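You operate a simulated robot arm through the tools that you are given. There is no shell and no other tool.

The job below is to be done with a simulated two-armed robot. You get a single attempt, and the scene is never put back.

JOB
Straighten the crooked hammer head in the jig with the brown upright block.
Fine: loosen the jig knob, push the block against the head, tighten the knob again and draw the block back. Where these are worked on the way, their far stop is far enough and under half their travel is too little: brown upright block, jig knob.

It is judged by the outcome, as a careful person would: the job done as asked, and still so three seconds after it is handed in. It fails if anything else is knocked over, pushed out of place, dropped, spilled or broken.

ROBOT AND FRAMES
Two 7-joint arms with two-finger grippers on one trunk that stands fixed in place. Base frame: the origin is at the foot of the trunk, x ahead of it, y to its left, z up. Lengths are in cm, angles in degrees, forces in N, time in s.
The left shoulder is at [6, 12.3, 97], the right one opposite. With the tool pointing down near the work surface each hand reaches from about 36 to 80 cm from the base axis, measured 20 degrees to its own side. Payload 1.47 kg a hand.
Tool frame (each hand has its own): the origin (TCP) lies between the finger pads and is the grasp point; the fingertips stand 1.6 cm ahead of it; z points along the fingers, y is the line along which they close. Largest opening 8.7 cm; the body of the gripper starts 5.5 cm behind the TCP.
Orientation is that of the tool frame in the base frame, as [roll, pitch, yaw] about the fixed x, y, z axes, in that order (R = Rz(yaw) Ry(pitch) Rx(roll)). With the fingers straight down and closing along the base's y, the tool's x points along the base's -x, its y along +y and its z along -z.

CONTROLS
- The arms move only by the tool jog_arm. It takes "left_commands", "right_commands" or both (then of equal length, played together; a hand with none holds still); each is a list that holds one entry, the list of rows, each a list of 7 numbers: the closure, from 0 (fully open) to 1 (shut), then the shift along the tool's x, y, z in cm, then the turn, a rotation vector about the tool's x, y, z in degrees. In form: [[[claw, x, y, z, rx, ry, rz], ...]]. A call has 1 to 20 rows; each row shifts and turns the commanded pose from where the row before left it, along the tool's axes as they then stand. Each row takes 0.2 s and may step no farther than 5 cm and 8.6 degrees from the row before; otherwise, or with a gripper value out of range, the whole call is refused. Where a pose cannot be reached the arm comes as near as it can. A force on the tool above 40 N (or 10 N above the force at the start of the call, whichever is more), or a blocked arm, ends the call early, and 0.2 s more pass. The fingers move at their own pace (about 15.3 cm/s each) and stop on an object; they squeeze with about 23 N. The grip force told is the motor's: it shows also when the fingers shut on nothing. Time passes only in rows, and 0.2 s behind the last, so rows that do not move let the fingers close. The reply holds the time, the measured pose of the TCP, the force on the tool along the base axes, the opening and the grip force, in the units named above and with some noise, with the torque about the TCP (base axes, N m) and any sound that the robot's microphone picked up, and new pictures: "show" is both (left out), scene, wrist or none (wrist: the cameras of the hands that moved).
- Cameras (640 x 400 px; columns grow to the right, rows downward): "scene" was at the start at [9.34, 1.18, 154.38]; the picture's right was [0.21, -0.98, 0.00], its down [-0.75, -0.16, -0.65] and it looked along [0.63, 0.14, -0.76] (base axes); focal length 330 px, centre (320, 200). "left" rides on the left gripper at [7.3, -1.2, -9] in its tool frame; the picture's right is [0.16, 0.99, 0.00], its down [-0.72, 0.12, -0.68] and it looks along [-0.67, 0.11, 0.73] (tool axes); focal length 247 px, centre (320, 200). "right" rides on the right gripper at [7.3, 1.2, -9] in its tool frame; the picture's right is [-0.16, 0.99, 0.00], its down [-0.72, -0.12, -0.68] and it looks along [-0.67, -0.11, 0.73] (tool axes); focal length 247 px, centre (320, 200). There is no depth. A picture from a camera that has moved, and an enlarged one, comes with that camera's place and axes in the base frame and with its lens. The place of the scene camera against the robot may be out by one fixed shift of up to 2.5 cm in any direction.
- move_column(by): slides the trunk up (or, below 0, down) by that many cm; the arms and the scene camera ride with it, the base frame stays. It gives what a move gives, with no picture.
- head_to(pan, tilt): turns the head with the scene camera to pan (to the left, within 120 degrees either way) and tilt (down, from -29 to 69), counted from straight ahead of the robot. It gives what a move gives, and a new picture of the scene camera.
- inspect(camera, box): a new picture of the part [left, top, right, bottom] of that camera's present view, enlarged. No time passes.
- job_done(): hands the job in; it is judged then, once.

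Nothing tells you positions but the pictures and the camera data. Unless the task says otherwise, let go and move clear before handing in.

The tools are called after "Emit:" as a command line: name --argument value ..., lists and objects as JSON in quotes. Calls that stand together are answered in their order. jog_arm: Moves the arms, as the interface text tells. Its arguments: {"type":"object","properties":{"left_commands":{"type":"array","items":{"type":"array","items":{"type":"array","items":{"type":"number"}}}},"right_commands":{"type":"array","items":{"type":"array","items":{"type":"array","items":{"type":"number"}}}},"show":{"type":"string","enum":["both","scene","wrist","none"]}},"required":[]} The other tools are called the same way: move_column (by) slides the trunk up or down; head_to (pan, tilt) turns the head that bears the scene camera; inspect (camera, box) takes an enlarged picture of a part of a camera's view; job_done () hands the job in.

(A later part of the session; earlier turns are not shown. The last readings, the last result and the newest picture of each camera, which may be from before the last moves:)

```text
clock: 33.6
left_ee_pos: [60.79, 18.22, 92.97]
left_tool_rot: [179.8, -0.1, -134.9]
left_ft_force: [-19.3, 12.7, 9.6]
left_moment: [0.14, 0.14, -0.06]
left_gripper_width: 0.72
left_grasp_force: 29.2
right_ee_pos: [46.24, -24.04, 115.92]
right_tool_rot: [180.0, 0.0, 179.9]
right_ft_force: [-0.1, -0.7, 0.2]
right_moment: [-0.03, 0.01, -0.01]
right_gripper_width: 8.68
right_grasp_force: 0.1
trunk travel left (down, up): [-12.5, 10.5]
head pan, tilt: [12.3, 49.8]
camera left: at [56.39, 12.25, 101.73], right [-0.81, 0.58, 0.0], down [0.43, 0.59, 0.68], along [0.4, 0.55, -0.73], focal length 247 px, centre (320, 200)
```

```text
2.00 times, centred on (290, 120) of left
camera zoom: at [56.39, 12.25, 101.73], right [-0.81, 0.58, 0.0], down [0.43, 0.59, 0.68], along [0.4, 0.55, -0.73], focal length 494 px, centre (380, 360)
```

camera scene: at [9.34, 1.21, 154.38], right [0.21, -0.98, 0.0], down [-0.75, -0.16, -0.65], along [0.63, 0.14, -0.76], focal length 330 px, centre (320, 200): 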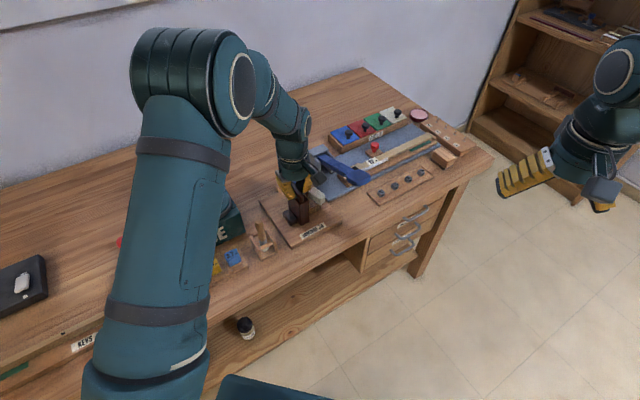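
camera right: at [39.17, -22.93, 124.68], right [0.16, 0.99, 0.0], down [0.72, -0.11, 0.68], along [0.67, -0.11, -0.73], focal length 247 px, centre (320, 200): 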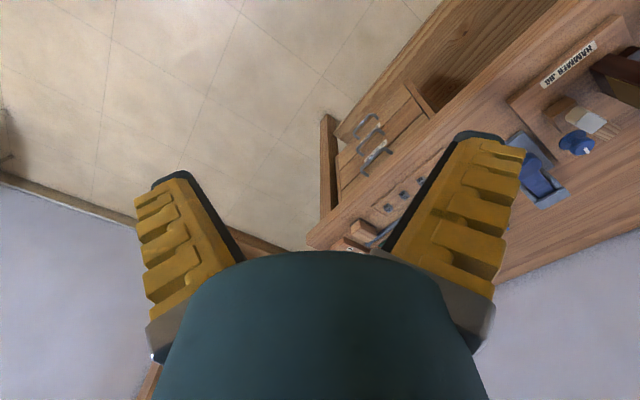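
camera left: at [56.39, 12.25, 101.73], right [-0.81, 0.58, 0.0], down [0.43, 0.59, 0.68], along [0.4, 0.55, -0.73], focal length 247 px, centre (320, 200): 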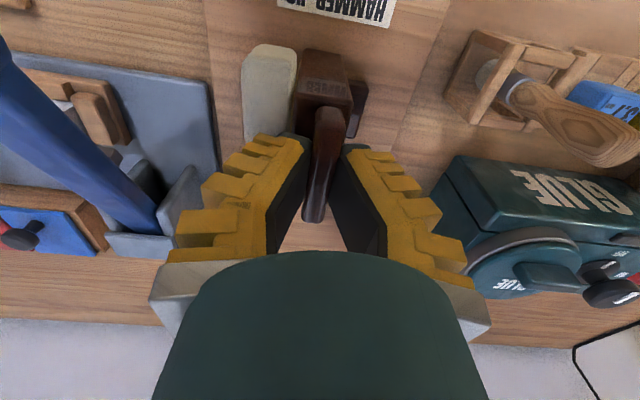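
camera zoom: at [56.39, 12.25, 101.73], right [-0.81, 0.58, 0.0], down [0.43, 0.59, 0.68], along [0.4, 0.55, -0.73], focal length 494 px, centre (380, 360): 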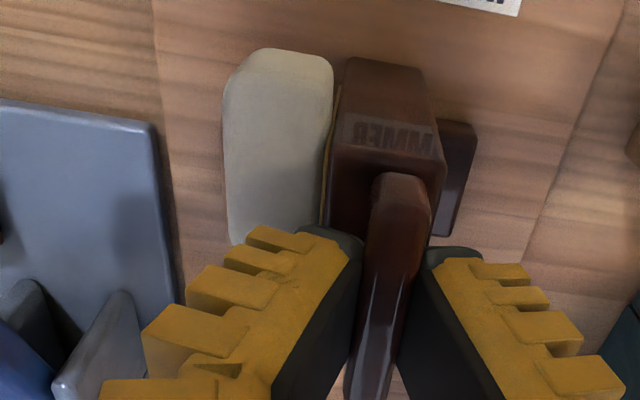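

The head now lies flush along the block's face and about 23 N of resistance shows. I'll press slightly more to confirm it's the stop.

Emit:
jog_arm --left_commands '[[[1, 0, -0.1, 0, 0, 0, 0], [1, 0, 0, 0, 0, 0, 0], [1, 0, 0, 0, 0, 0, 0]]]' --show "wrist"

Emit:
inspect --camera "left" --box '[220, 30, 340, 150]'

Emit:
inspect --camera "scene" --box '[260, 150, 350, 230]'

```text
clock: 34.4
left_ee_pos: [60.67, 18.25, 92.88]
left_tool_rot: [180.0, -0.1, -134.9]
left_ft_force: [-31.4, 20.4, 6.8]
left_moment: [0.28, 0.17, 0.05]
left_gripper_width: 0.61
left_grasp_force: 30.4
right_ee_pos: [46.23, -24.12, 115.98]
right_tool_rot: [-179.8, 0.2, 180.0]
right_ft_force: [-0.6, 0.2, -0.8]
right_moment: [-0.03, -0.01, -0.01]
right_gripper_width: 8.69
right_grasp_force: 0.1
trunk travel left (down, up): [-12.5, 10.5]
head pan, tilt: [12.3, 49.8]
camera left: at [56.41, 12.25, 101.78], right [-0.81, 0.59, 0.0], down [0.43, 0.59, 0.68], along [0.4, 0.55, -0.73], focal length 247 px, centre (320, 200)
```

left: 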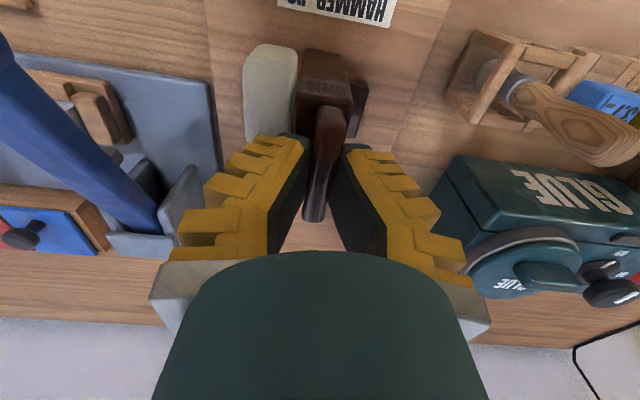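

```text
3.33 times, centred on (280, 90) of left
camera zoom: at [56.41, 12.25, 101.78], right [-0.81, 0.59, 0.0], down [0.43, 0.59, 0.68], along [0.4, 0.55, -0.73], focal length 823 px, centre (453, 567)
```

zoom: 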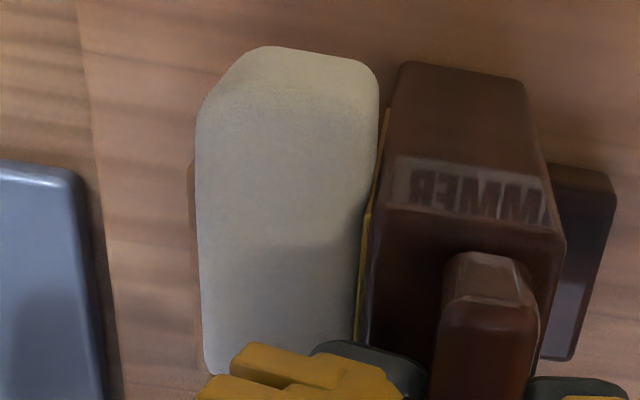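

```text
5.00 times, centred on (305, 190) of scene
camera zoom: at [8.93, 1.39, 154.4], right [0.21, -0.98, 0.0], down [-0.74, -0.16, -0.65], along [0.63, 0.14, -0.76], focal length 1652 px, centre (395, 250)
```

zoom: 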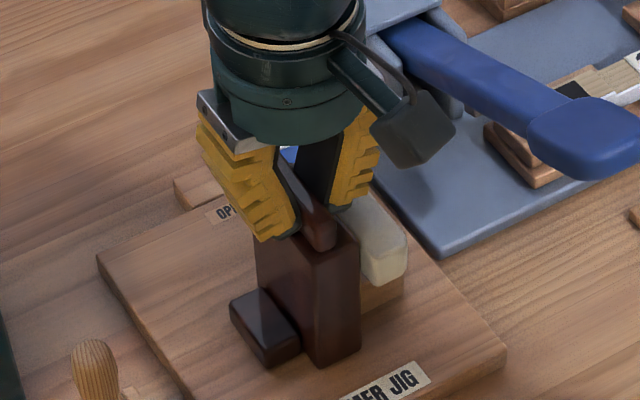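

The block doesn't advance further at 37 N, so it's at its far stop with the head straight against it. I'll relax the push, then open the fingers gently, leaving the block there.

Emit:
jog_arm --left_commands '[[[1, 0, 0.15, 0, 0, 0, 0], [1, 0, 0.1, 0, 0, 0, 0], [1, 0, 0, 0, 0, 0, 0]]]' --show "none"

```text
clock: 35.2
left_ee_pos: [60.68, 18.08, 92.82]
left_tool_rot: [-179.9, 0.1, -134.9]
left_ft_force: [-18.3, 15.6, 4.6]
left_moment: [-0.04, 0.35, 0.0]
left_gripper_width: 0.61
left_grasp_force: 29.8
right_ee_pos: [46.39, -24.1, 116.02]
right_tool_rot: [-179.8, 0.1, 180.0]
right_ft_force: [-0.7, -0.2, -0.1]
right_moment: [-0.04, 0.01, 0.0]
right_gripper_width: 8.73
right_grasp_force: 0.0
trunk travel left (down, up): [-12.5, 10.5]
head pan, tilt: [12.3, 49.8]
```

About 24 N of push remains, so I'll ease back a little more and then open.

Emit:
jog_arm --left_commands '[[[1, 0, 0.15, 0, 0, 0, 0], [1, 0, 0.1, 0, 0, 0, 0], [1, 0, 0, 0, 0, 0, 0]]]' --show "none"

```text
clock: 36.0
left_ee_pos: [60.81, 18.09, 92.9]
left_tool_rot: [-179.8, 0.2, -135.1]
left_ft_force: [-8.8, 2.5, 3.7]
left_moment: [-0.02, 0.14, 0.03]
left_gripper_width: 0.64
left_grasp_force: 30.3
right_ee_pos: [46.47, -24.14, 115.83]
right_tool_rot: [179.9, 0.2, 180.0]
right_ft_force: [-0.2, 0.7, -0.5]
right_moment: [0.01, 0.0, 0.01]
right_gripper_width: 8.68
right_grasp_force: 0.1
trunk travel left (down, up): [-12.5, 10.5]
head pan, tilt: [12.3, 49.8]
```

Only about 8 N remains and the block hasn't moved. I'll open the fingers now and lift off.

Emit:
jog_arm --left_commands '[[[0.8, 0, 0, 0, 0, 0, 0], [0.65, 0, 0, 0, 0, 0, 0], [0.65, 0, 0, 0, 0, 0, 0], [0.65, 0, 0, -2, 0, 0, 0], [0.65, 0, 0, -3, 0, 0, 0], [0.65, 0, 0, -2.2, 0, 0, 0], [0.65, 0, 0, 0, 0, 0, 0]]]' --show "both"

Emit:
inspect --camera "left" --box '[200, 20, 400, 160]'

Emit:
inspect --camera "right" --box '[500, 20, 640, 170]'

Emit:
inspect --camera "scene" --box '[250, 150, 350, 240]'

```text
clock: 37.6
left_ee_pos: [60.83, 18.2, 100.13]
left_tool_rot: [-180.0, 0.1, -135.0]
left_ft_force: [-0.5, 0.4, 0.0]
left_moment: [0.0, 0.0, 0.02]
left_gripper_width: 3.64
left_grasp_force: 4.2
right_ee_pos: [46.44, -24.18, 115.77]
right_tool_rot: [-180.0, -0.1, -180.0]
right_ft_force: [0.8, 0.3, -0.6]
right_moment: [0.02, -0.05, -0.01]
right_gripper_width: 8.72
right_grasp_force: 0.1
trunk travel left (down, up): [-12.5, 10.5]
head pan, tilt: [12.3, 49.8]
camera scene: at [9.37, 1.18, 154.37], right [0.21, -0.98, 0.0], down [-0.75, -0.16, -0.65], along [0.63, 0.14, -0.76], focal length 330 px, centre (320, 200)
camera left: at [56.33, 12.3, 109.0], right [-0.81, 0.59, 0.0], down [0.43, 0.59, 0.68], along [0.4, 0.55, -0.73], focal length 247 px, centre (320, 200)
```

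scene: 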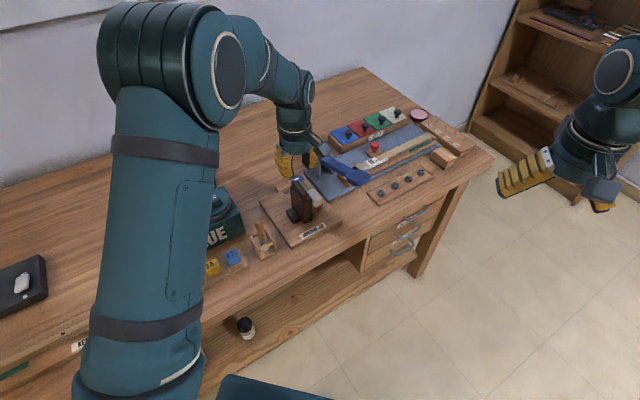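
left: 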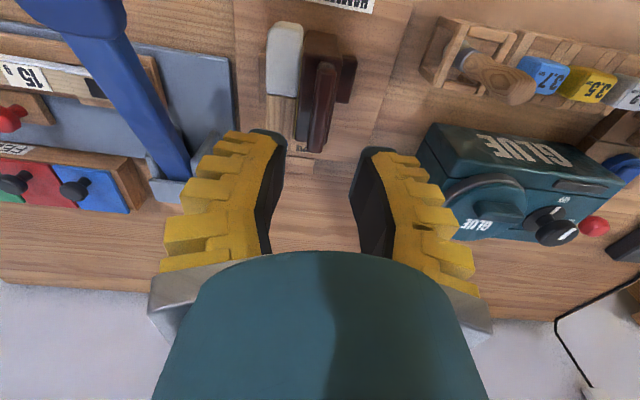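

```text
2.86 times, centred on (300, 90) of left
camera zoom: at [56.33, 12.3, 109.0], right [-0.81, 0.59, 0.0], down [0.43, 0.59, 0.68], along [0.4, 0.55, -0.73], focal length 706 px, centre (377, 514)
```

zoom: 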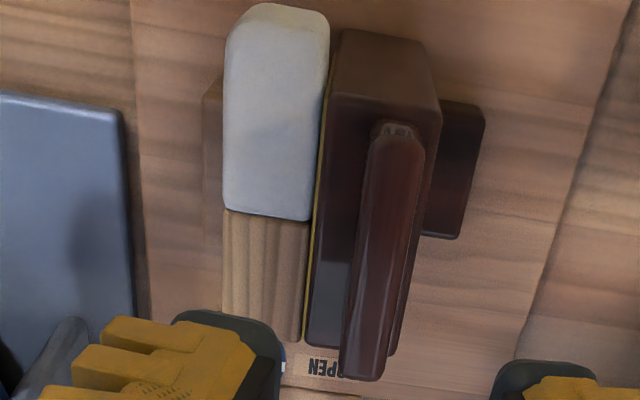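

```text
2.67 times, centred on (570, 95) of right
camera zoom: at [39.22, -22.98, 124.65], right [0.16, 0.99, 0.0], down [0.72, -0.12, 0.68], along [0.67, -0.11, -0.73], focal length 659 px, centre (-347, 480)
```

zoom: 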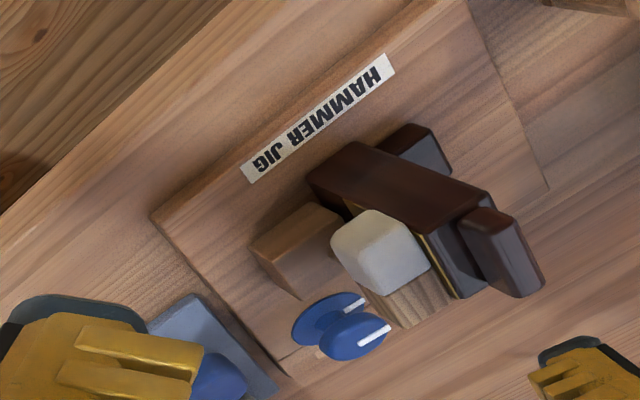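

```text
4.44 times, centred on (300, 195) of scene
camera zoom: at [9.37, 1.18, 154.37], right [0.21, -0.98, 0.0], down [-0.75, -0.16, -0.65], along [0.63, 0.14, -0.76], focal length 1468 px, centre (409, 222)
```

zoom: 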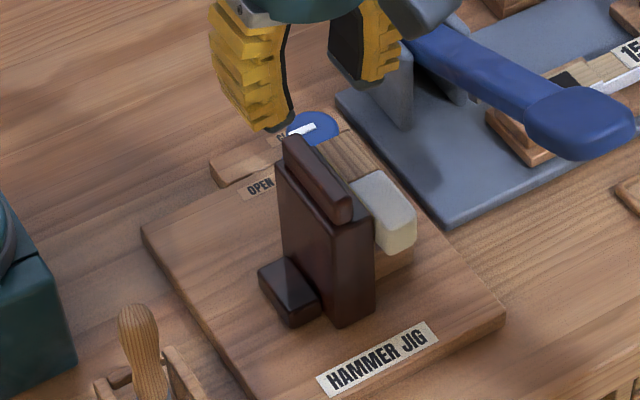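

The head is straight and flush with the block, and the block stays put. Next I'll go back over the knob, turn the wrist to 135°, and get ready to tighten.

Emit:
jog_arm --left_commands '[[[0.55, -3.1, -1.53, 0, 0, 0, 0], [0.55, -3.1, -1.53, 0, 0, 0, 0], [0.55, -3.1, -1.53, 0, 0, 0, 0], [0.55, 0, 0, 0, 0, 0, -8], [0.55, 0, 0, 0, 0, 0, -8], [0.55, 0, 0, 0, 0, 0, -8], [0.55, 0, 0, 0, 0, 0, -8], [0.55, 0, 0, 0, 0, 0, -8], [0.55, 0, 0, 0, 0, 0, -8], [0.55, 0, 0, 0, 0, 0, -8], [0.55, 0, 0, 0, 0, 0, -8], [0.55, 0, 0, 0, 0, 0, -8], [0.55, 0, 0, 0, 0, 0, -8], [0.55, 0, 0, 0, 0, 0, -8], [0.55, 0, 0, 0, 0, 0, -2], [0.55, 0, 0, 0, 0, 0, 0]]]' --show "both"

Emit:
inspect --camera "left" --box '[220, 0, 420, 160]'

```text
clock: 41.0
left_ee_pos: [70.54, 21.65, 99.94]
left_tool_rot: [179.9, 0.0, -44.8]
left_ft_force: [-0.1, 0.0, 0.1]
left_moment: [-0.01, -0.01, 0.01]
left_gripper_width: 4.47
left_grasp_force: 3.9
right_ee_pos: [46.45, -24.24, 115.78]
right_tool_rot: [179.9, 0.0, 180.0]
right_ft_force: [-0.3, -0.1, -0.2]
right_moment: [0.06, 0.01, 0.02]
right_gripper_width: 8.7
right_grasp_force: 0.1
trunk travel left (down, up): [-12.5, 10.5]
head pan, tilt: [12.3, 49.8]
camera scene: at [9.35, 1.18, 154.38], right [0.21, -0.98, 0.0], down [-0.75, -0.16, -0.65], along [0.63, 0.14, -0.76], focal length 330 px, centre (320, 200)
camera left: at [76.51, 17.34, 108.87], right [-0.59, -0.81, 0.0], down [-0.59, 0.43, 0.68], along [-0.55, 0.4, -0.73], focal length 247 px, centre (320, 200)
```

scene: 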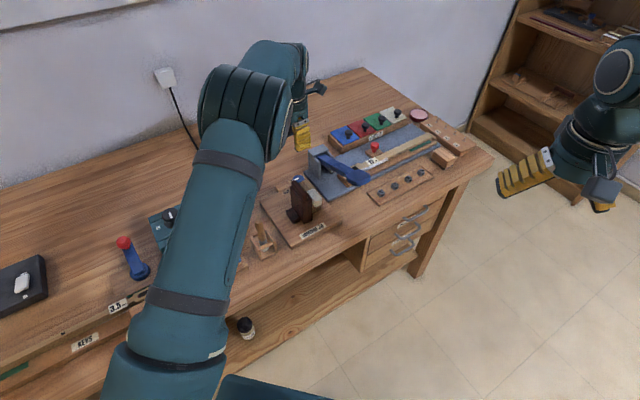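
left: 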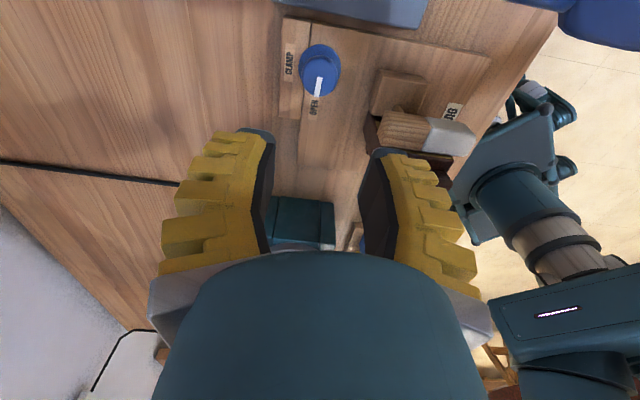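

```text
2.50 times, centred on (320, 80) of left
camera zoom: at [76.51, 17.34, 108.87], right [-0.59, -0.81, 0.0], down [-0.59, 0.43, 0.68], along [-0.55, 0.4, -0.73], focal length 617 px, centre (320, 500)
```

zoom: 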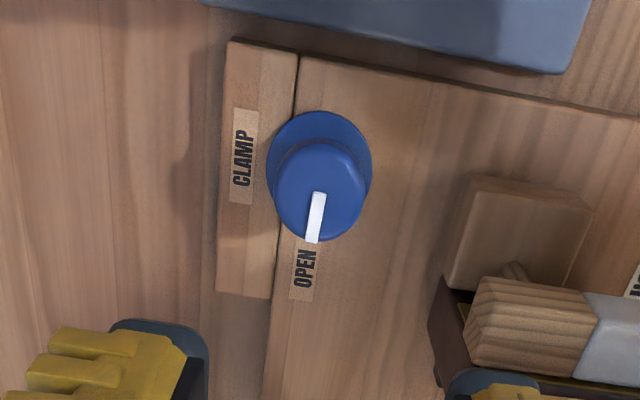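

The pointer is confirmed at OPEN and the hand is over the knob to within about 0.1 cm. I'll go straight down the same path I lifted along.

Emit:
jog_arm --left_commands '[[[0.55, 0.13, 0, 3.5, 0, 0, 0], [0.55, 0, 0, 3.5, 0, 0, 0], [0.55, 0, 0, 2.5, 0, 0, 0], [0.55, 0, 0, 2, 0, 0, 0], [0.55, 0, 0, 1.5, 0, 0, 0], [0.55, 0, 0, 1.2, 0, 0, 0], [0.55, 0, 0, 0.8, 0, 0, 0], [0.55, 0, 0, 0, 0, 0, 0]]]' --show "wrist"

Emit:
inspect --camera "left" --box '[220, 60, 420, 260]'

Emit:
inspect --camera "right" --box '[500, 20, 640, 170]'

```text
clock: 42.8
left_ee_pos: [70.73, 21.35, 85.0]
left_tool_rot: [180.0, 0.0, -45.0]
left_ft_force: [0.2, -0.5, -0.2]
left_moment: [0.01, 0.01, 0.03]
left_gripper_width: 4.5
left_grasp_force: 3.9
right_ee_pos: [46.44, -24.23, 115.76]
right_tool_rot: [180.0, 0.0, 179.9]
right_ft_force: [-0.6, -0.5, -0.2]
right_moment: [0.0, 0.04, -0.03]
right_gripper_width: 8.72
right_grasp_force: 0.1
trunk travel left (down, up): [-12.5, 10.5]
head pan, tilt: [12.3, 49.8]
camera left: at [76.64, 17.13, 93.94], right [-0.59, -0.81, 0.0], down [-0.59, 0.43, 0.68], along [-0.55, 0.4, -0.73], focal length 247 px, centre (320, 200)
```

left: 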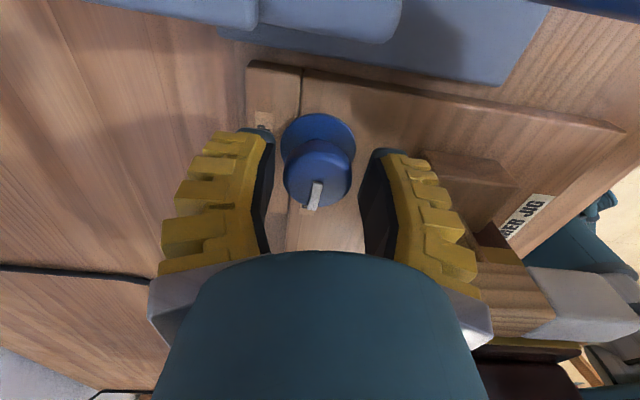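

```text
2.00 times, centred on (320, 160) of left
camera zoom: at [76.64, 17.13, 93.94], right [-0.59, -0.81, 0.0], down [-0.59, 0.43, 0.68], along [-0.55, 0.4, -0.73], focal length 494 px, centre (320, 280)
```

zoom: 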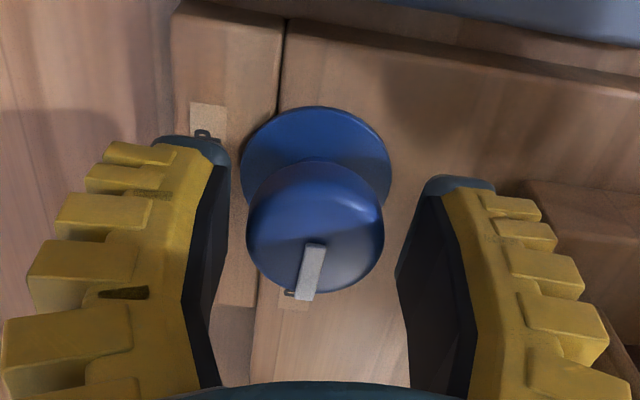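

```text
2.67 times, centred on (570, 95) of right
camera zoom: at [39.19, -22.98, 124.66], right [0.16, 0.99, 0.0], down [0.72, -0.12, 0.68], along [0.67, -0.11, -0.73], focal length 659 px, centre (-347, 480)
```

zoom: 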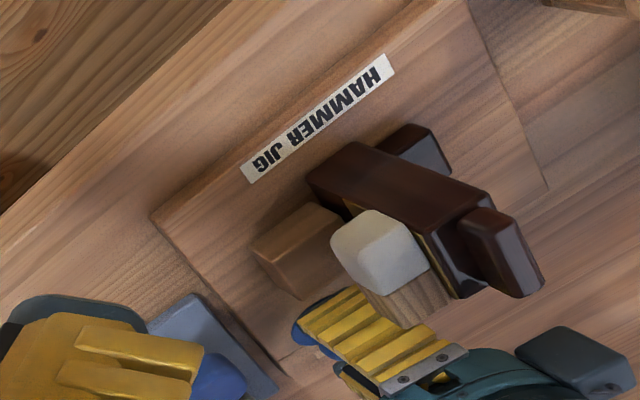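

The knob sits between the fingers just as it did when I released it. I'll close on the cap.

Emit:
jog_arm --left_commands '[[[0.55, 0, 0, 0.1, 0, 0, 0], [0.75, 0, 0, 0, 0, 0, 0], [1, 0, 0, 0, 0, 0, 0], [1, 0, 0, 0, 0, 0, 0], [1, 0, 0, 0, 0, 0, 0]]]' --show "wrist"

```text
clock: 44.0
left_ee_pos: [70.72, 21.57, 84.96]
left_tool_rot: [-179.8, -0.1, -45.0]
left_ft_force: [3.7, 5.3, 7.9]
left_moment: [0.17, 0.12, -0.01]
left_gripper_width: 2.63
left_grasp_force: 30.1
right_ee_pos: [46.49, -24.36, 115.82]
right_tool_rot: [-179.9, 0.0, -180.0]
right_ft_force: [0.2, 0.6, -0.1]
right_moment: [-0.03, 0.0, -0.02]
right_gripper_width: 8.7
right_grasp_force: 0.0
trunk travel left (down, up): [-12.5, 10.5]
head pan, tilt: [12.3, 49.8]
camera left: at [76.63, 17.26, 93.89], right [-0.59, -0.81, 0.0], down [-0.6, 0.43, 0.68], along [-0.55, 0.4, -0.73], focal length 247 px, centre (320, 200)
```

left: 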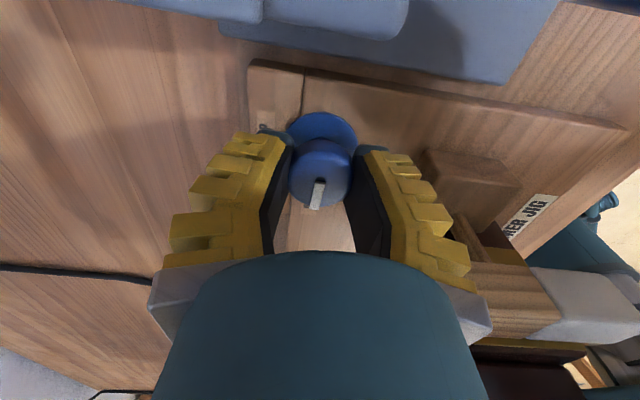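

The grip is good with only small side loads. I'll now turn clockwise toward CLAMP, starting with 32°.

Emit:
jog_arm --left_commands '[[[1, 0, -0.12, -0.1, 0, 0, 0], [1, 0, 0, 0, 0, 0, 8], [1, 0, 0, 0, 0, 0, 8], [1, 0, 0, 0, 0, 0, 8], [1, 0, 0, 0, 0, 0, 8], [1, 0, 0, 0, 0, 0, 0]]]' --show "wrist"

Emit:
inspect --camera "right" --box '[500, 20, 640, 170]'

```text
clock: 45.4
left_ee_pos: [70.77, 21.56, 84.92]
left_tool_rot: [-180.0, 0.1, -77.1]
left_ft_force: [-1.6, -3.9, 5.4]
left_moment: [0.0, 0.06, -0.01]
left_gripper_width: 2.53
left_grasp_force: 29.9
right_ee_pos: [46.56, -24.18, 115.84]
right_tool_rot: [-180.0, 0.0, 180.0]
right_ft_force: [-0.1, 0.2, -0.8]
right_moment: [0.0, 0.02, 0.02]
right_gripper_width: 8.7
right_grasp_force: 0.0
trunk travel left (down, up): [-12.5, 10.5]
head pan, tilt: [12.3, 49.8]
camera left: at [73.42, 14.76, 93.91], right [-0.93, -0.37, 0.0], down [-0.28, 0.68, 0.68], along [-0.25, 0.63, -0.73], focal length 247 px, centre (320, 200)
```

left: 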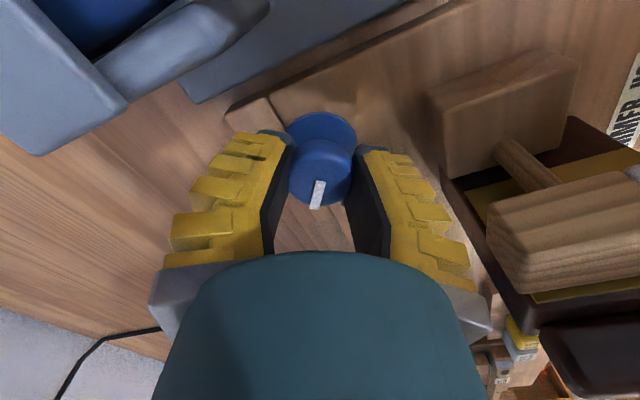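

```text
2.67 times, centred on (570, 95) of right
camera zoom: at [39.14, -23.02, 124.66], right [0.16, 0.99, 0.0], down [0.72, -0.12, 0.68], along [0.67, -0.11, -0.73], focal length 659 px, centre (-347, 480)
```

zoom: 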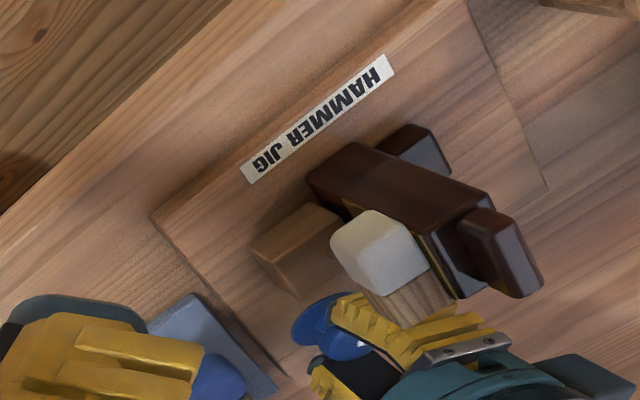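

The knob follows and the block and head have not moved. I'll continue turning.

Emit:
jog_arm --left_commands '[[[1, 0, 0, 0, 0, 0, 8], [1, 0, 0, 0, 0, 0, 8], [1, 0, 0, 0, 0, 0, 8], [1, 0, 0, 0, 0, 0, 8], [1, 0, 0, 0, 0, 0, 0]]]' --show "wrist"

Emit:
inspect --camera "right" --box '[500, 20, 640, 170]'

```text
clock: 46.6
left_ee_pos: [70.7, 21.5, 84.99]
left_tool_rot: [180.0, 0.0, -109.1]
left_ft_force: [-0.5, -5.8, 3.4]
left_moment: [0.0, 0.06, 0.03]
left_gripper_width: 2.47
left_grasp_force: 29.7
right_ee_pos: [46.47, -24.31, 115.8]
right_tool_rot: [-180.0, 0.0, 179.9]
right_ft_force: [0.4, 0.0, -0.1]
right_moment: [0.02, 0.0, 0.02]
right_gripper_width: 8.72
right_grasp_force: 0.1
trunk travel left (down, up): [-12.5, 10.5]
head pan, tilt: [12.3, 49.8]
camera left: at [69.37, 14.33, 93.92], right [-0.98, 0.17, 0.0], down [0.13, 0.72, 0.68], along [0.12, 0.67, -0.73], focal length 247 px, centre (320, 200)
```

left: 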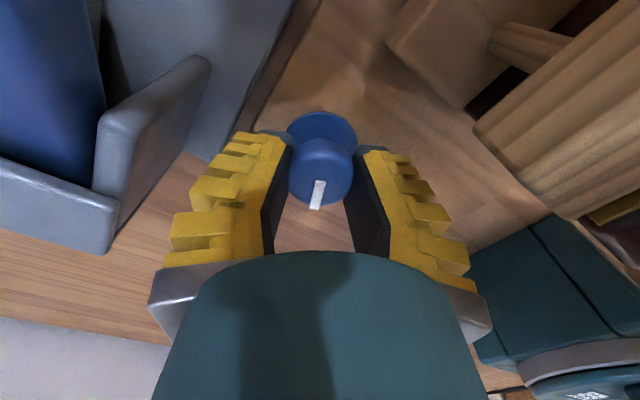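

```text
2.67 times, centred on (570, 95) of right
camera zoom: at [39.16, -23.04, 124.66], right [0.16, 0.99, 0.0], down [0.72, -0.12, 0.68], along [0.67, -0.11, -0.73], focal length 659 px, centre (-347, 480)
```

zoom: 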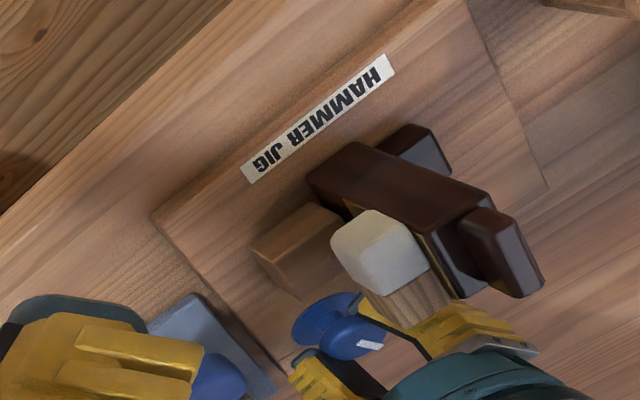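

I've turned 64° so far. I'll do the next 24° and then feel for the CLAMP stop.

Emit:
jog_arm --left_commands '[[[1, 0, 0, 0, 0, 0, 8], [1, 0, 0, 0, 0, 0, 8], [1, 0, 0, 0, 0, 0, 8], [1, 0, 0, 0, 0, 0, 0]]]' --show "wrist"

Emit:
inspect --camera "left" --box '[220, 60, 420, 260]'

```text
clock: 47.6
left_ee_pos: [70.67, 21.43, 84.99]
left_tool_rot: [-180.0, 0.0, -133.1]
left_ft_force: [-2.4, -4.6, 4.5]
left_moment: [0.09, -0.11, 0.12]
left_gripper_width: 2.43
left_grasp_force: 30.3
right_ee_pos: [46.52, -24.23, 115.82]
right_tool_rot: [-180.0, 0.0, 179.9]
right_ft_force: [-0.2, 0.9, -0.3]
right_moment: [0.0, -0.02, 0.01]
right_gripper_width: 8.7
right_grasp_force: 0.0
trunk travel left (down, up): [-12.5, 10.5]
head pan, tilt: [12.3, 49.8]
camera left: at [66.53, 15.48, 93.93], right [-0.83, 0.56, 0.0], down [0.41, 0.61, 0.68], along [0.38, 0.56, -0.73], focal length 247 px, centre (320, 200)
```

left: 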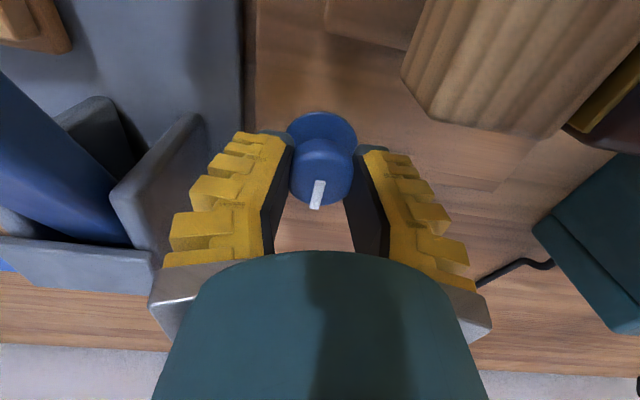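

```text
2.00 times, centred on (320, 160) of left
camera zoom: at [66.53, 15.48, 93.93], right [-0.83, 0.56, 0.0], down [0.41, 0.61, 0.68], along [0.38, 0.56, -0.73], focal length 494 px, centre (320, 280)
```

zoom: 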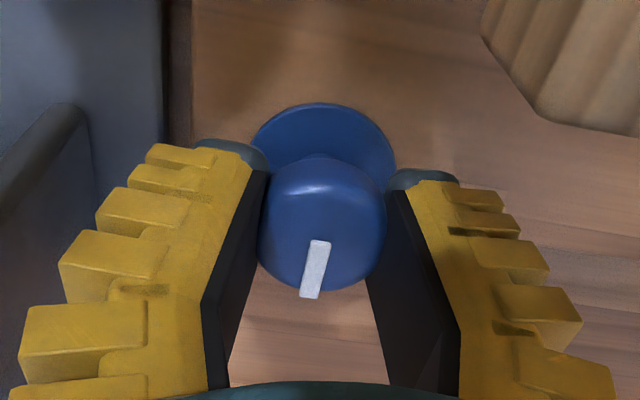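

The torque is starting to rise (0.12 N·m). I'll turn a few more degrees to seat it at the CLAMP stop.

Emit:
jog_arm --left_commands '[[[1, 0, 0, 0, 0, 0, 3], [1, 0, 0, 0, 0, 0, 2], [1, 0, 0, 0, 0, 0, 0]]]' --show "wrist"

Emit:
inspect --camera "left" --box '[220, 60, 420, 260]'

```text
clock: 48.4
left_ee_pos: [70.76, 21.46, 85.1]
left_tool_rot: [180.0, 0.1, -138.0]
left_ft_force: [-1.7, -2.2, 7.9]
left_moment: [-0.09, 0.1, 0.24]
left_gripper_width: 2.22
left_grasp_force: 30.2
right_ee_pos: [46.47, -24.32, 115.82]
right_tool_rot: [-180.0, 0.1, -180.0]
right_ft_force: [-0.2, -0.1, 0.6]
right_moment: [-0.03, 0.01, 0.01]
right_gripper_width: 8.69
right_grasp_force: 0.1
trunk travel left (down, up): [-12.5, 10.5]
head pan, tilt: [12.3, 49.8]
camera left: at [66.02, 15.88, 93.98], right [-0.78, 0.63, 0.0], down [0.46, 0.57, 0.68], along [0.43, 0.53, -0.73], focal length 247 px, centre (320, 200)
```

left: 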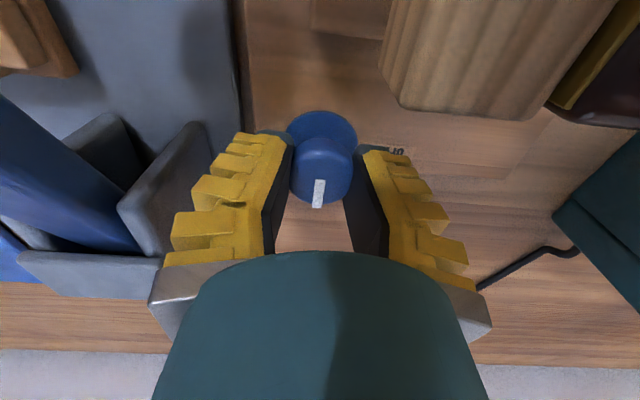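

```text
2.00 times, centred on (320, 160) of left
camera zoom: at [66.02, 15.88, 93.98], right [-0.78, 0.63, 0.0], down [0.46, 0.57, 0.68], along [0.43, 0.53, -0.73], focal length 494 px, centre (320, 280)
```

zoom: 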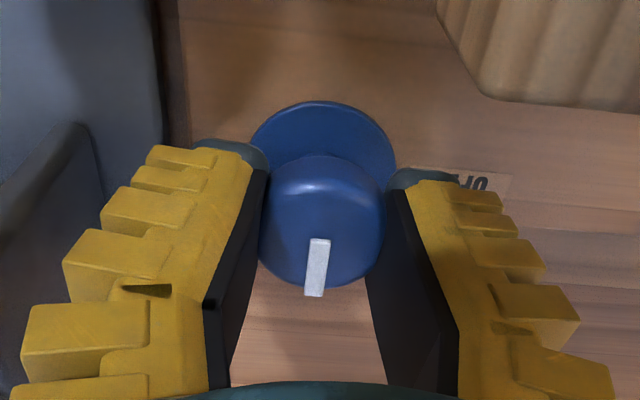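

The torque reads 0.24 N·m and the fingers just begin to slip on the cap, so the knob is at its CLAMP stop. I'll open and lift straight up.

Emit:
jog_arm --left_commands '[[[0.55, 0, 0, 0, 0, 0, 0], [0.55, 0, 0, 0, 0, 0, 0], [0.55, 0, 0, 0, 0, 0, 0], [0.55, 0, 0, -2, 0, 0, 0], [0.55, 0, 0, -3.5, 0, 0, 0], [0.55, 0, 0, -3.5, 0, 0, 0], [0.55, 0, 0, -3.5, 0, 0, 0], [0.55, 0, 0, -2.5, 0, 0, 0], [0.55, 0, 0, 0, 0, 0, 0]]]' --show "both"

Emit:
inspect --camera "left" --box '[230, 20, 430, 160]'

Emit:
inspect --camera "right" --box '[500, 20, 640, 170]'

```text
clock: 50.4
left_ee_pos: [70.6, 21.64, 99.95]
left_tool_rot: [180.0, 0.0, -138.0]
left_ft_force: [-0.3, -0.2, -0.3]
left_moment: [0.0, -0.01, 0.01]
left_gripper_width: 4.49
left_grasp_force: 4.1
right_ee_pos: [46.6, -24.18, 115.71]
right_tool_rot: [-180.0, 0.0, -180.0]
right_ft_force: [0.4, 0.3, 1.1]
right_moment: [0.03, -0.02, 0.04]
right_gripper_width: 8.72
right_grasp_force: 0.1
trunk travel left (down, up): [-12.5, 10.5]
head pan, tilt: [12.3, 49.8]
camera scene: at [9.36, 1.19, 154.37], right [0.21, -0.98, 0.0], down [-0.75, -0.16, -0.65], along [0.63, 0.14, -0.76], focal length 330 px, centre (320, 200)
camera left: at [65.97, 15.95, 108.86], right [-0.78, 0.63, 0.0], down [0.46, 0.57, 0.68], along [0.43, 0.53, -0.73], focal length 247 px, centre (320, 200)
```

scene: 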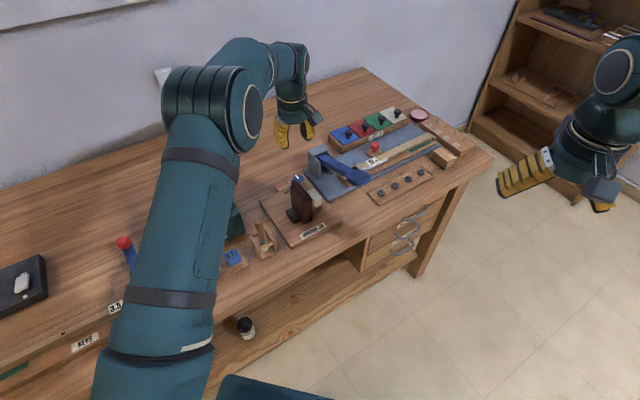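
left: 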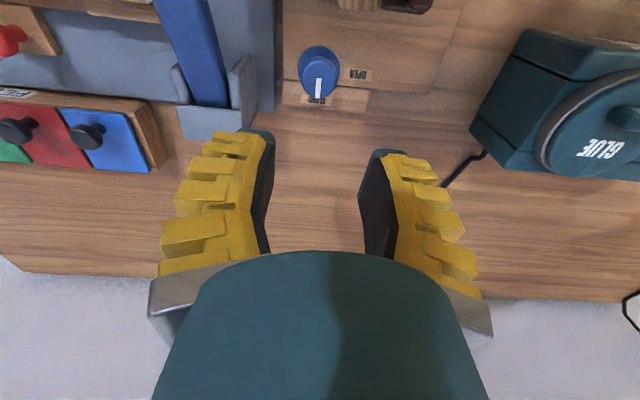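

```text
2.86 times, centred on (330, 90) of left
camera zoom: at [65.97, 15.95, 108.86], right [-0.78, 0.63, 0.0], down [0.46, 0.57, 0.68], along [0.43, 0.53, -0.73], focal length 706 px, centre (291, 514)
```

zoom: 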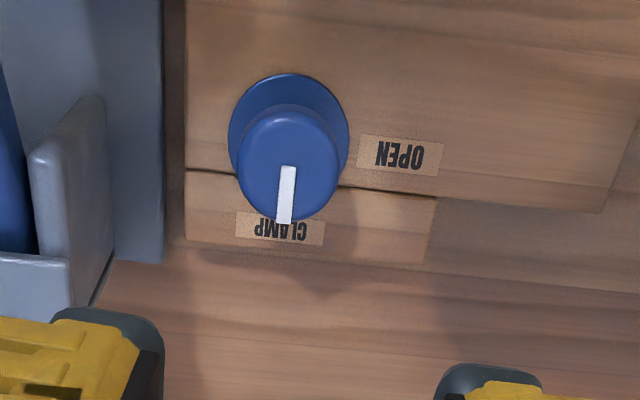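

```text
2.67 times, centred on (570, 95) of right
camera zoom: at [39.21, -22.96, 124.65], right [0.16, 0.99, 0.0], down [0.72, -0.12, 0.68], along [0.67, -0.11, -0.73], focal length 659 px, centre (-347, 480)
```

zoom: 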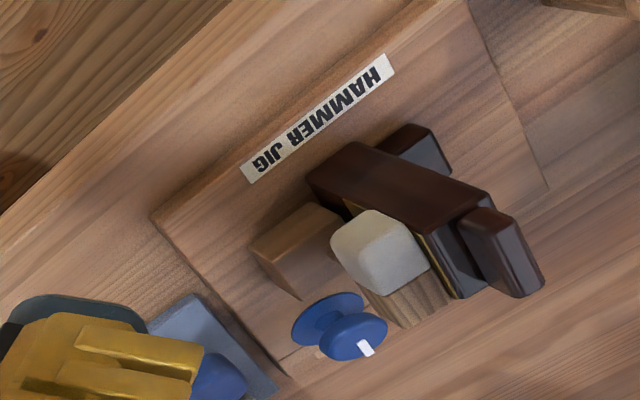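

The knob is back on CLAMP, and the head remains straight against the block. Now I'll return over the block's bar to draw it back.

Emit:
jog_arm --left_commands '[[[0.65, 0, 0, 0, 0, 0, -3], [0.65, 3.11, 1.49, 0, 0, 0, 0], [0.65, 3.11, 1.49, 0, 0, 0, 0], [0.65, 3.11, 1.49, 0, 0, 0, 0], [0.65, 0, 0, 2.8, 0, 0, 0], [0.65, 0, 0, 2.8, 0, 0, 0], [0.65, 0, 0, 0, 0, 0, 0]]]' --show "both"

Emit:
inspect --camera "left" --box '[220, 60, 420, 220]'

Emit:
inspect --camera "scene" --box '[250, 140, 350, 230]'

```text
clock: 52.0
left_ee_pos: [61.09, 18.16, 94.35]
left_tool_rot: [-180.0, 0.1, -135.1]
left_ft_force: [-0.2, 0.6, 0.0]
left_moment: [-0.01, 0.0, -0.01]
left_gripper_width: 3.64
left_grasp_force: 4.3
right_ee_pos: [46.59, -24.18, 115.65]
right_tool_rot: [-180.0, -0.1, -179.9]
right_ft_force: [0.5, -0.8, -0.4]
right_moment: [0.05, -0.04, 0.02]
right_gripper_width: 8.71
right_grasp_force: 0.1
trunk travel left (down, up): [-12.5, 10.5]
head pan, tilt: [12.3, 49.8]
camera scene: at [9.37, 1.18, 154.38], right [0.21, -0.98, 0.0], down [-0.75, -0.16, -0.65], along [0.63, 0.14, -0.76], focal length 330 px, centre (320, 200)
camera left: at [56.65, 12.35, 103.26], right [-0.81, 0.59, 0.0], down [0.43, 0.59, 0.68], along [0.4, 0.55, -0.73], focal length 247 px, centre (320, 200)
```

scene: 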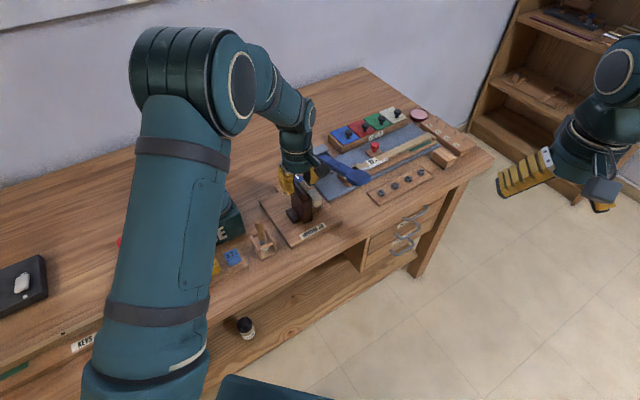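
left: 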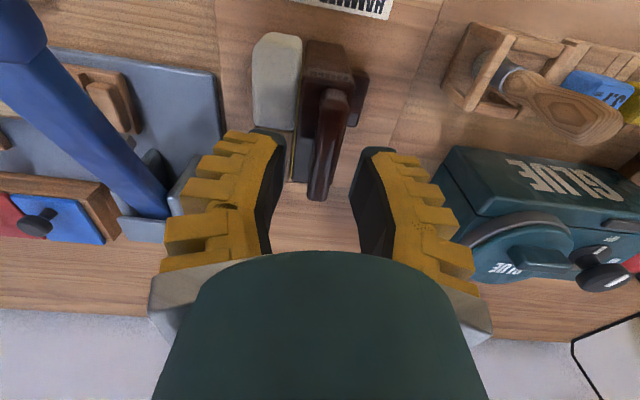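

```text
2.50 times, centred on (320, 140) of left
camera zoom: at [56.65, 12.35, 103.26], right [-0.81, 0.59, 0.0], down [0.43, 0.59, 0.68], along [0.4, 0.55, -0.73], focal length 617 px, centre (320, 350)
```

zoom: 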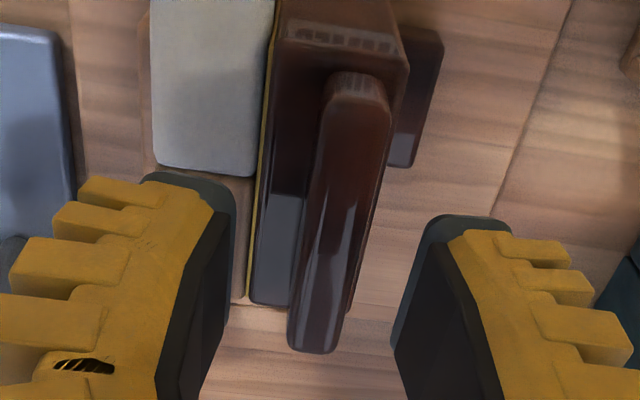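

```text
4.44 times, centred on (300, 185) of scene
camera zoom: at [9.37, 1.18, 154.38], right [0.21, -0.98, 0.0], down [-0.75, -0.16, -0.65], along [0.63, 0.14, -0.76], focal length 1468 px, centre (409, 267)
```

zoom: 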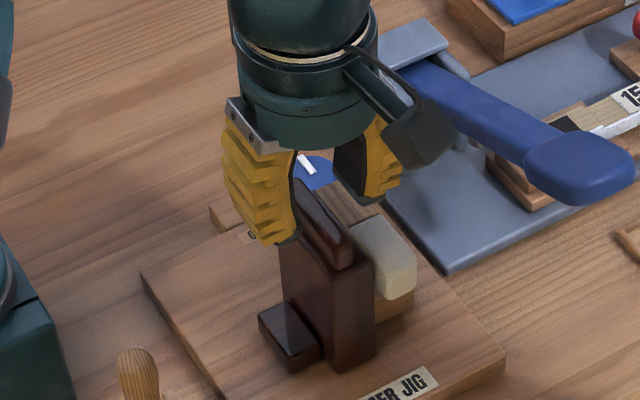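

The bar is slightly toward the block's back side from the fingers' centre, so I'll shift 0.25 cm that way. Then I'll go down and close.

Emit:
jog_arm --left_commands '[[[0.65, 0.2, 0.25, 0, 0, 0, 0], [0.65, 0, 0, 0.9, 0, 0, 0], [0.65, 0, 0, 0.8, 0, 0, 0], [0.65, 0, 0, 0, 0, 0, 0]]]' --show "wrist"

Emit:
inspect --camera "left" --box '[220, 60, 420, 220]'

```text
clock: 53.0
left_ee_pos: [60.75, 18.29, 92.6]
left_tool_rot: [-180.0, 0.0, -135.1]
left_ft_force: [0.4, 0.6, 0.4]
left_moment: [-0.01, 0.01, -0.06]
left_gripper_width: 3.63
left_grasp_force: 4.2
right_ee_pos: [46.66, -24.27, 115.77]
right_tool_rot: [-180.0, 0.0, 180.0]
right_ft_force: [0.7, -0.8, 0.1]
right_moment: [0.03, 0.01, 0.0]
right_gripper_width: 8.68
right_grasp_force: 0.0
trunk travel left (down, up): [-12.5, 10.5]
head pan, tilt: [12.3, 49.8]
camera left: at [56.35, 12.37, 101.6], right [-0.81, 0.59, 0.0], down [0.43, 0.59, 0.68], along [0.4, 0.55, -0.73], focal length 247 px, centre (320, 200)
```

left: 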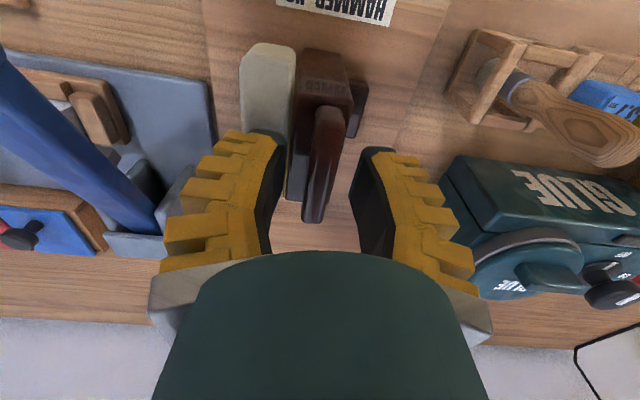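

```text
2.50 times, centred on (320, 140) of left
camera zoom: at [56.35, 12.37, 101.6], right [-0.81, 0.59, 0.0], down [0.43, 0.59, 0.68], along [0.4, 0.55, -0.73], focal length 617 px, centre (320, 350)
```

zoom: 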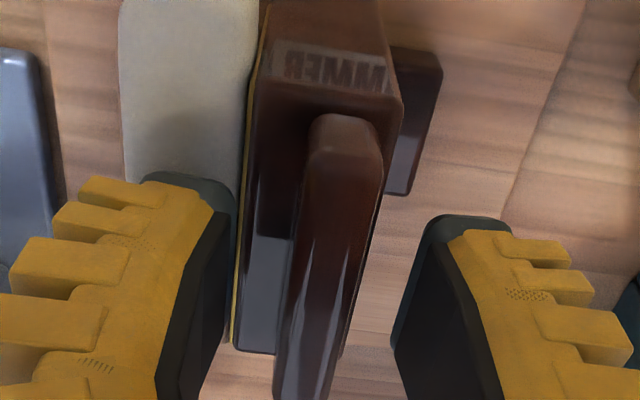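

The alignment matches the first grip. I'll close on the bar.

Emit:
jog_arm --left_commands '[[[0.8, 0, 0, 0, 0, 0, 0], [1, 0, 0, 0, 0, 0, 0], [1, 0, 0, 0, 0, 0, 0], [1, 0, 0, 0, 0, 0, 0]]]' --show "wrist"

```text
clock: 54.0
left_ee_pos: [60.75, 18.16, 92.71]
left_tool_rot: [-179.9, 0.1, -135.0]
left_ft_force: [1.1, 0.9, 11.5]
left_moment: [0.0, 0.01, 0.0]
left_gripper_width: 0.78
left_grasp_force: 29.7
right_ee_pos: [46.5, -24.23, 115.9]
right_tool_rot: [179.9, 0.1, 180.0]
right_ft_force: [0.3, 0.7, 0.1]
right_moment: [-0.02, 0.02, 0.02]
right_gripper_width: 8.69
right_grasp_force: 0.1
trunk travel left (down, up): [-12.5, 10.5]
head pan, tilt: [12.3, 49.8]
camera left: at [56.33, 12.36, 101.7], right [-0.81, 0.59, 0.0], down [0.43, 0.59, 0.68], along [0.4, 0.55, -0.73], focal length 247 px, centre (320, 200)
```

left: 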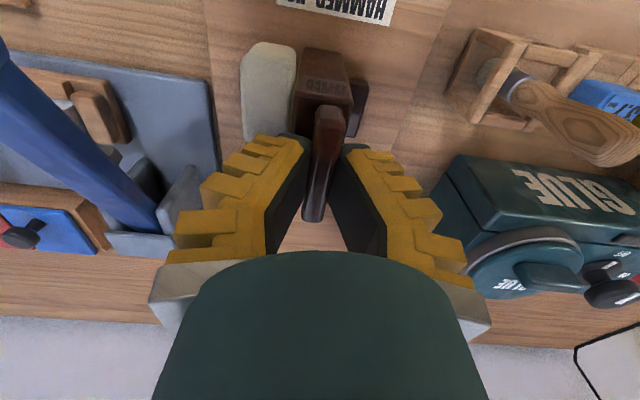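

Gripped again. I'll draw the block back, 2 cm first, and check that the head stays straight.

Emit:
jog_arm --left_commands '[[[1, 0, 0.3, -0.12, 0, 0, 0], [1, 0, 0.4, 0, 0, 0, 0], [1, 0, 0.4, 0, 0, 0, 0], [1, 0, 0.4, 0, 0, 0, 0], [1, 0, 0.5, 0, 0, 0, 0], [1, 0, 0, 0, 0, 0, 0]]]' --show "wrist"

Emit:
inspect --camera "right" --box '[500, 20, 640, 170]'

Emit:
inspect --camera "left" --box '[160, 20, 420, 220]'

```text
clock: 55.4
left_ee_pos: [59.21, 19.64, 92.74]
left_tool_rot: [-179.9, 0.0, -135.0]
left_ft_force: [5.9, 5.3, 10.5]
left_moment: [0.02, -0.02, 0.0]
left_gripper_width: 0.75
left_grasp_force: 29.9
right_ee_pos: [46.58, -24.21, 115.87]
right_tool_rot: [-180.0, 0.1, 179.9]
right_ft_force: [0.5, 0.6, 0.0]
right_moment: [0.0, 0.01, -0.02]
right_gripper_width: 8.7
right_grasp_force: 0.0
trunk travel left (down, up): [-12.5, 10.5]
head pan, tilt: [12.3, 49.8]
camera left: at [54.89, 13.81, 101.7], right [-0.81, 0.59, 0.0], down [0.43, 0.59, 0.68], along [0.4, 0.55, -0.73], focal length 247 px, centre (320, 200)
```

left: 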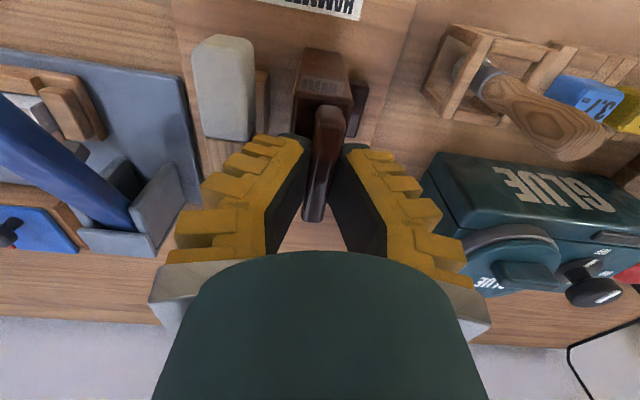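

```text
2.67 times, centred on (570, 95) of right
camera zoom: at [39.18, -22.95, 124.67], right [0.16, 0.99, 0.0], down [0.72, -0.12, 0.68], along [0.67, -0.11, -0.73], focal length 659 px, centre (-347, 480)
```

zoom: 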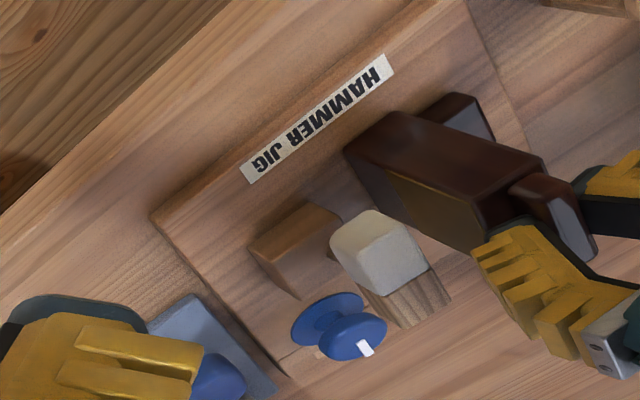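

```text
2.00 times, centred on (290, 120) of left
camera zoom: at [54.89, 13.81, 101.7], right [-0.81, 0.59, 0.0], down [0.43, 0.59, 0.68], along [0.4, 0.55, -0.73], focal length 494 px, centre (380, 360)
```

zoom: 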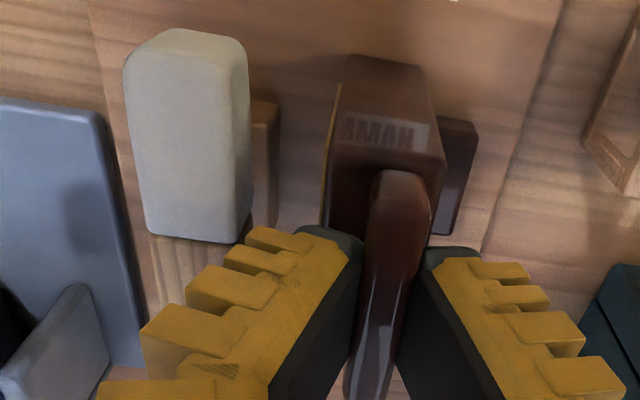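

The head stays straight by itself as the block comes away. I'll draw the block the rest of the way back to its near stop.

Emit:
jog_arm --left_commands '[[[1, -0.08, 0.4, 0, 0, 0, 0], [1, 0, 0.4, 0, 0, 0, 0], [1, 0, 0.4, 0, 0, 0, 0], [1, 0, 0.2, 0, 0, 0, 0], [1, 0, 0, 0, 0, 0, 0]]]' --show "wrist"

Emit:
inspect --camera "right" --box '[500, 20, 640, 170]'

```text
clock: 56.6
left_ee_pos: [58.28, 20.7, 92.81]
left_tool_rot: [180.0, 0.0, -135.1]
left_ft_force: [2.7, 3.3, 7.7]
left_moment: [-0.02, 0.04, 0.04]
left_gripper_width: 0.6
left_grasp_force: 30.1
right_ee_pos: [46.53, -24.14, 115.88]
right_tool_rot: [-180.0, -0.1, -179.9]
right_ft_force: [0.7, -0.4, 0.0]
right_moment: [0.02, -0.01, -0.03]
right_gripper_width: 8.69
right_grasp_force: 0.0
trunk travel left (down, up): [-12.5, 10.5]
head pan, tilt: [12.3, 49.8]
camera left: at [53.97, 14.74, 101.77], right [-0.81, 0.59, 0.0], down [0.43, 0.59, 0.68], along [0.4, 0.55, -0.73], focal length 247 px, centre (320, 200)
```

left: 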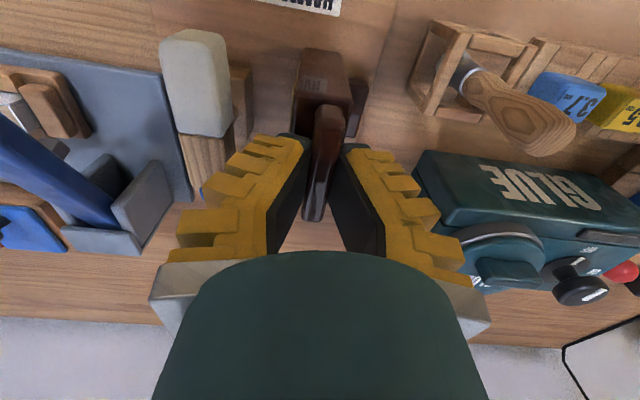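

```text
2.67 times, centred on (570, 95) of right
camera zoom: at [39.19, -22.96, 124.66], right [0.16, 0.99, 0.0], down [0.72, -0.12, 0.68], along [0.67, -0.11, -0.73], focal length 659 px, centre (-347, 480)
```

zoom: 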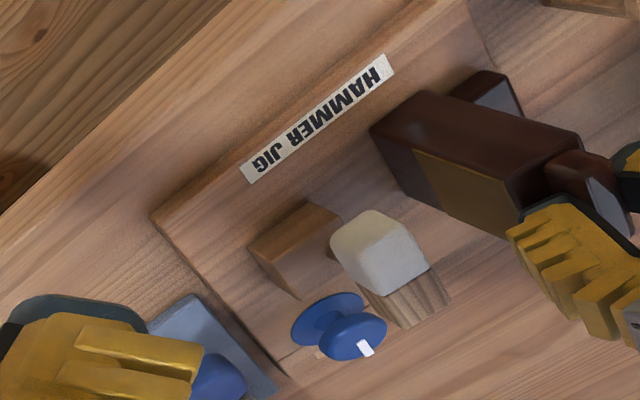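

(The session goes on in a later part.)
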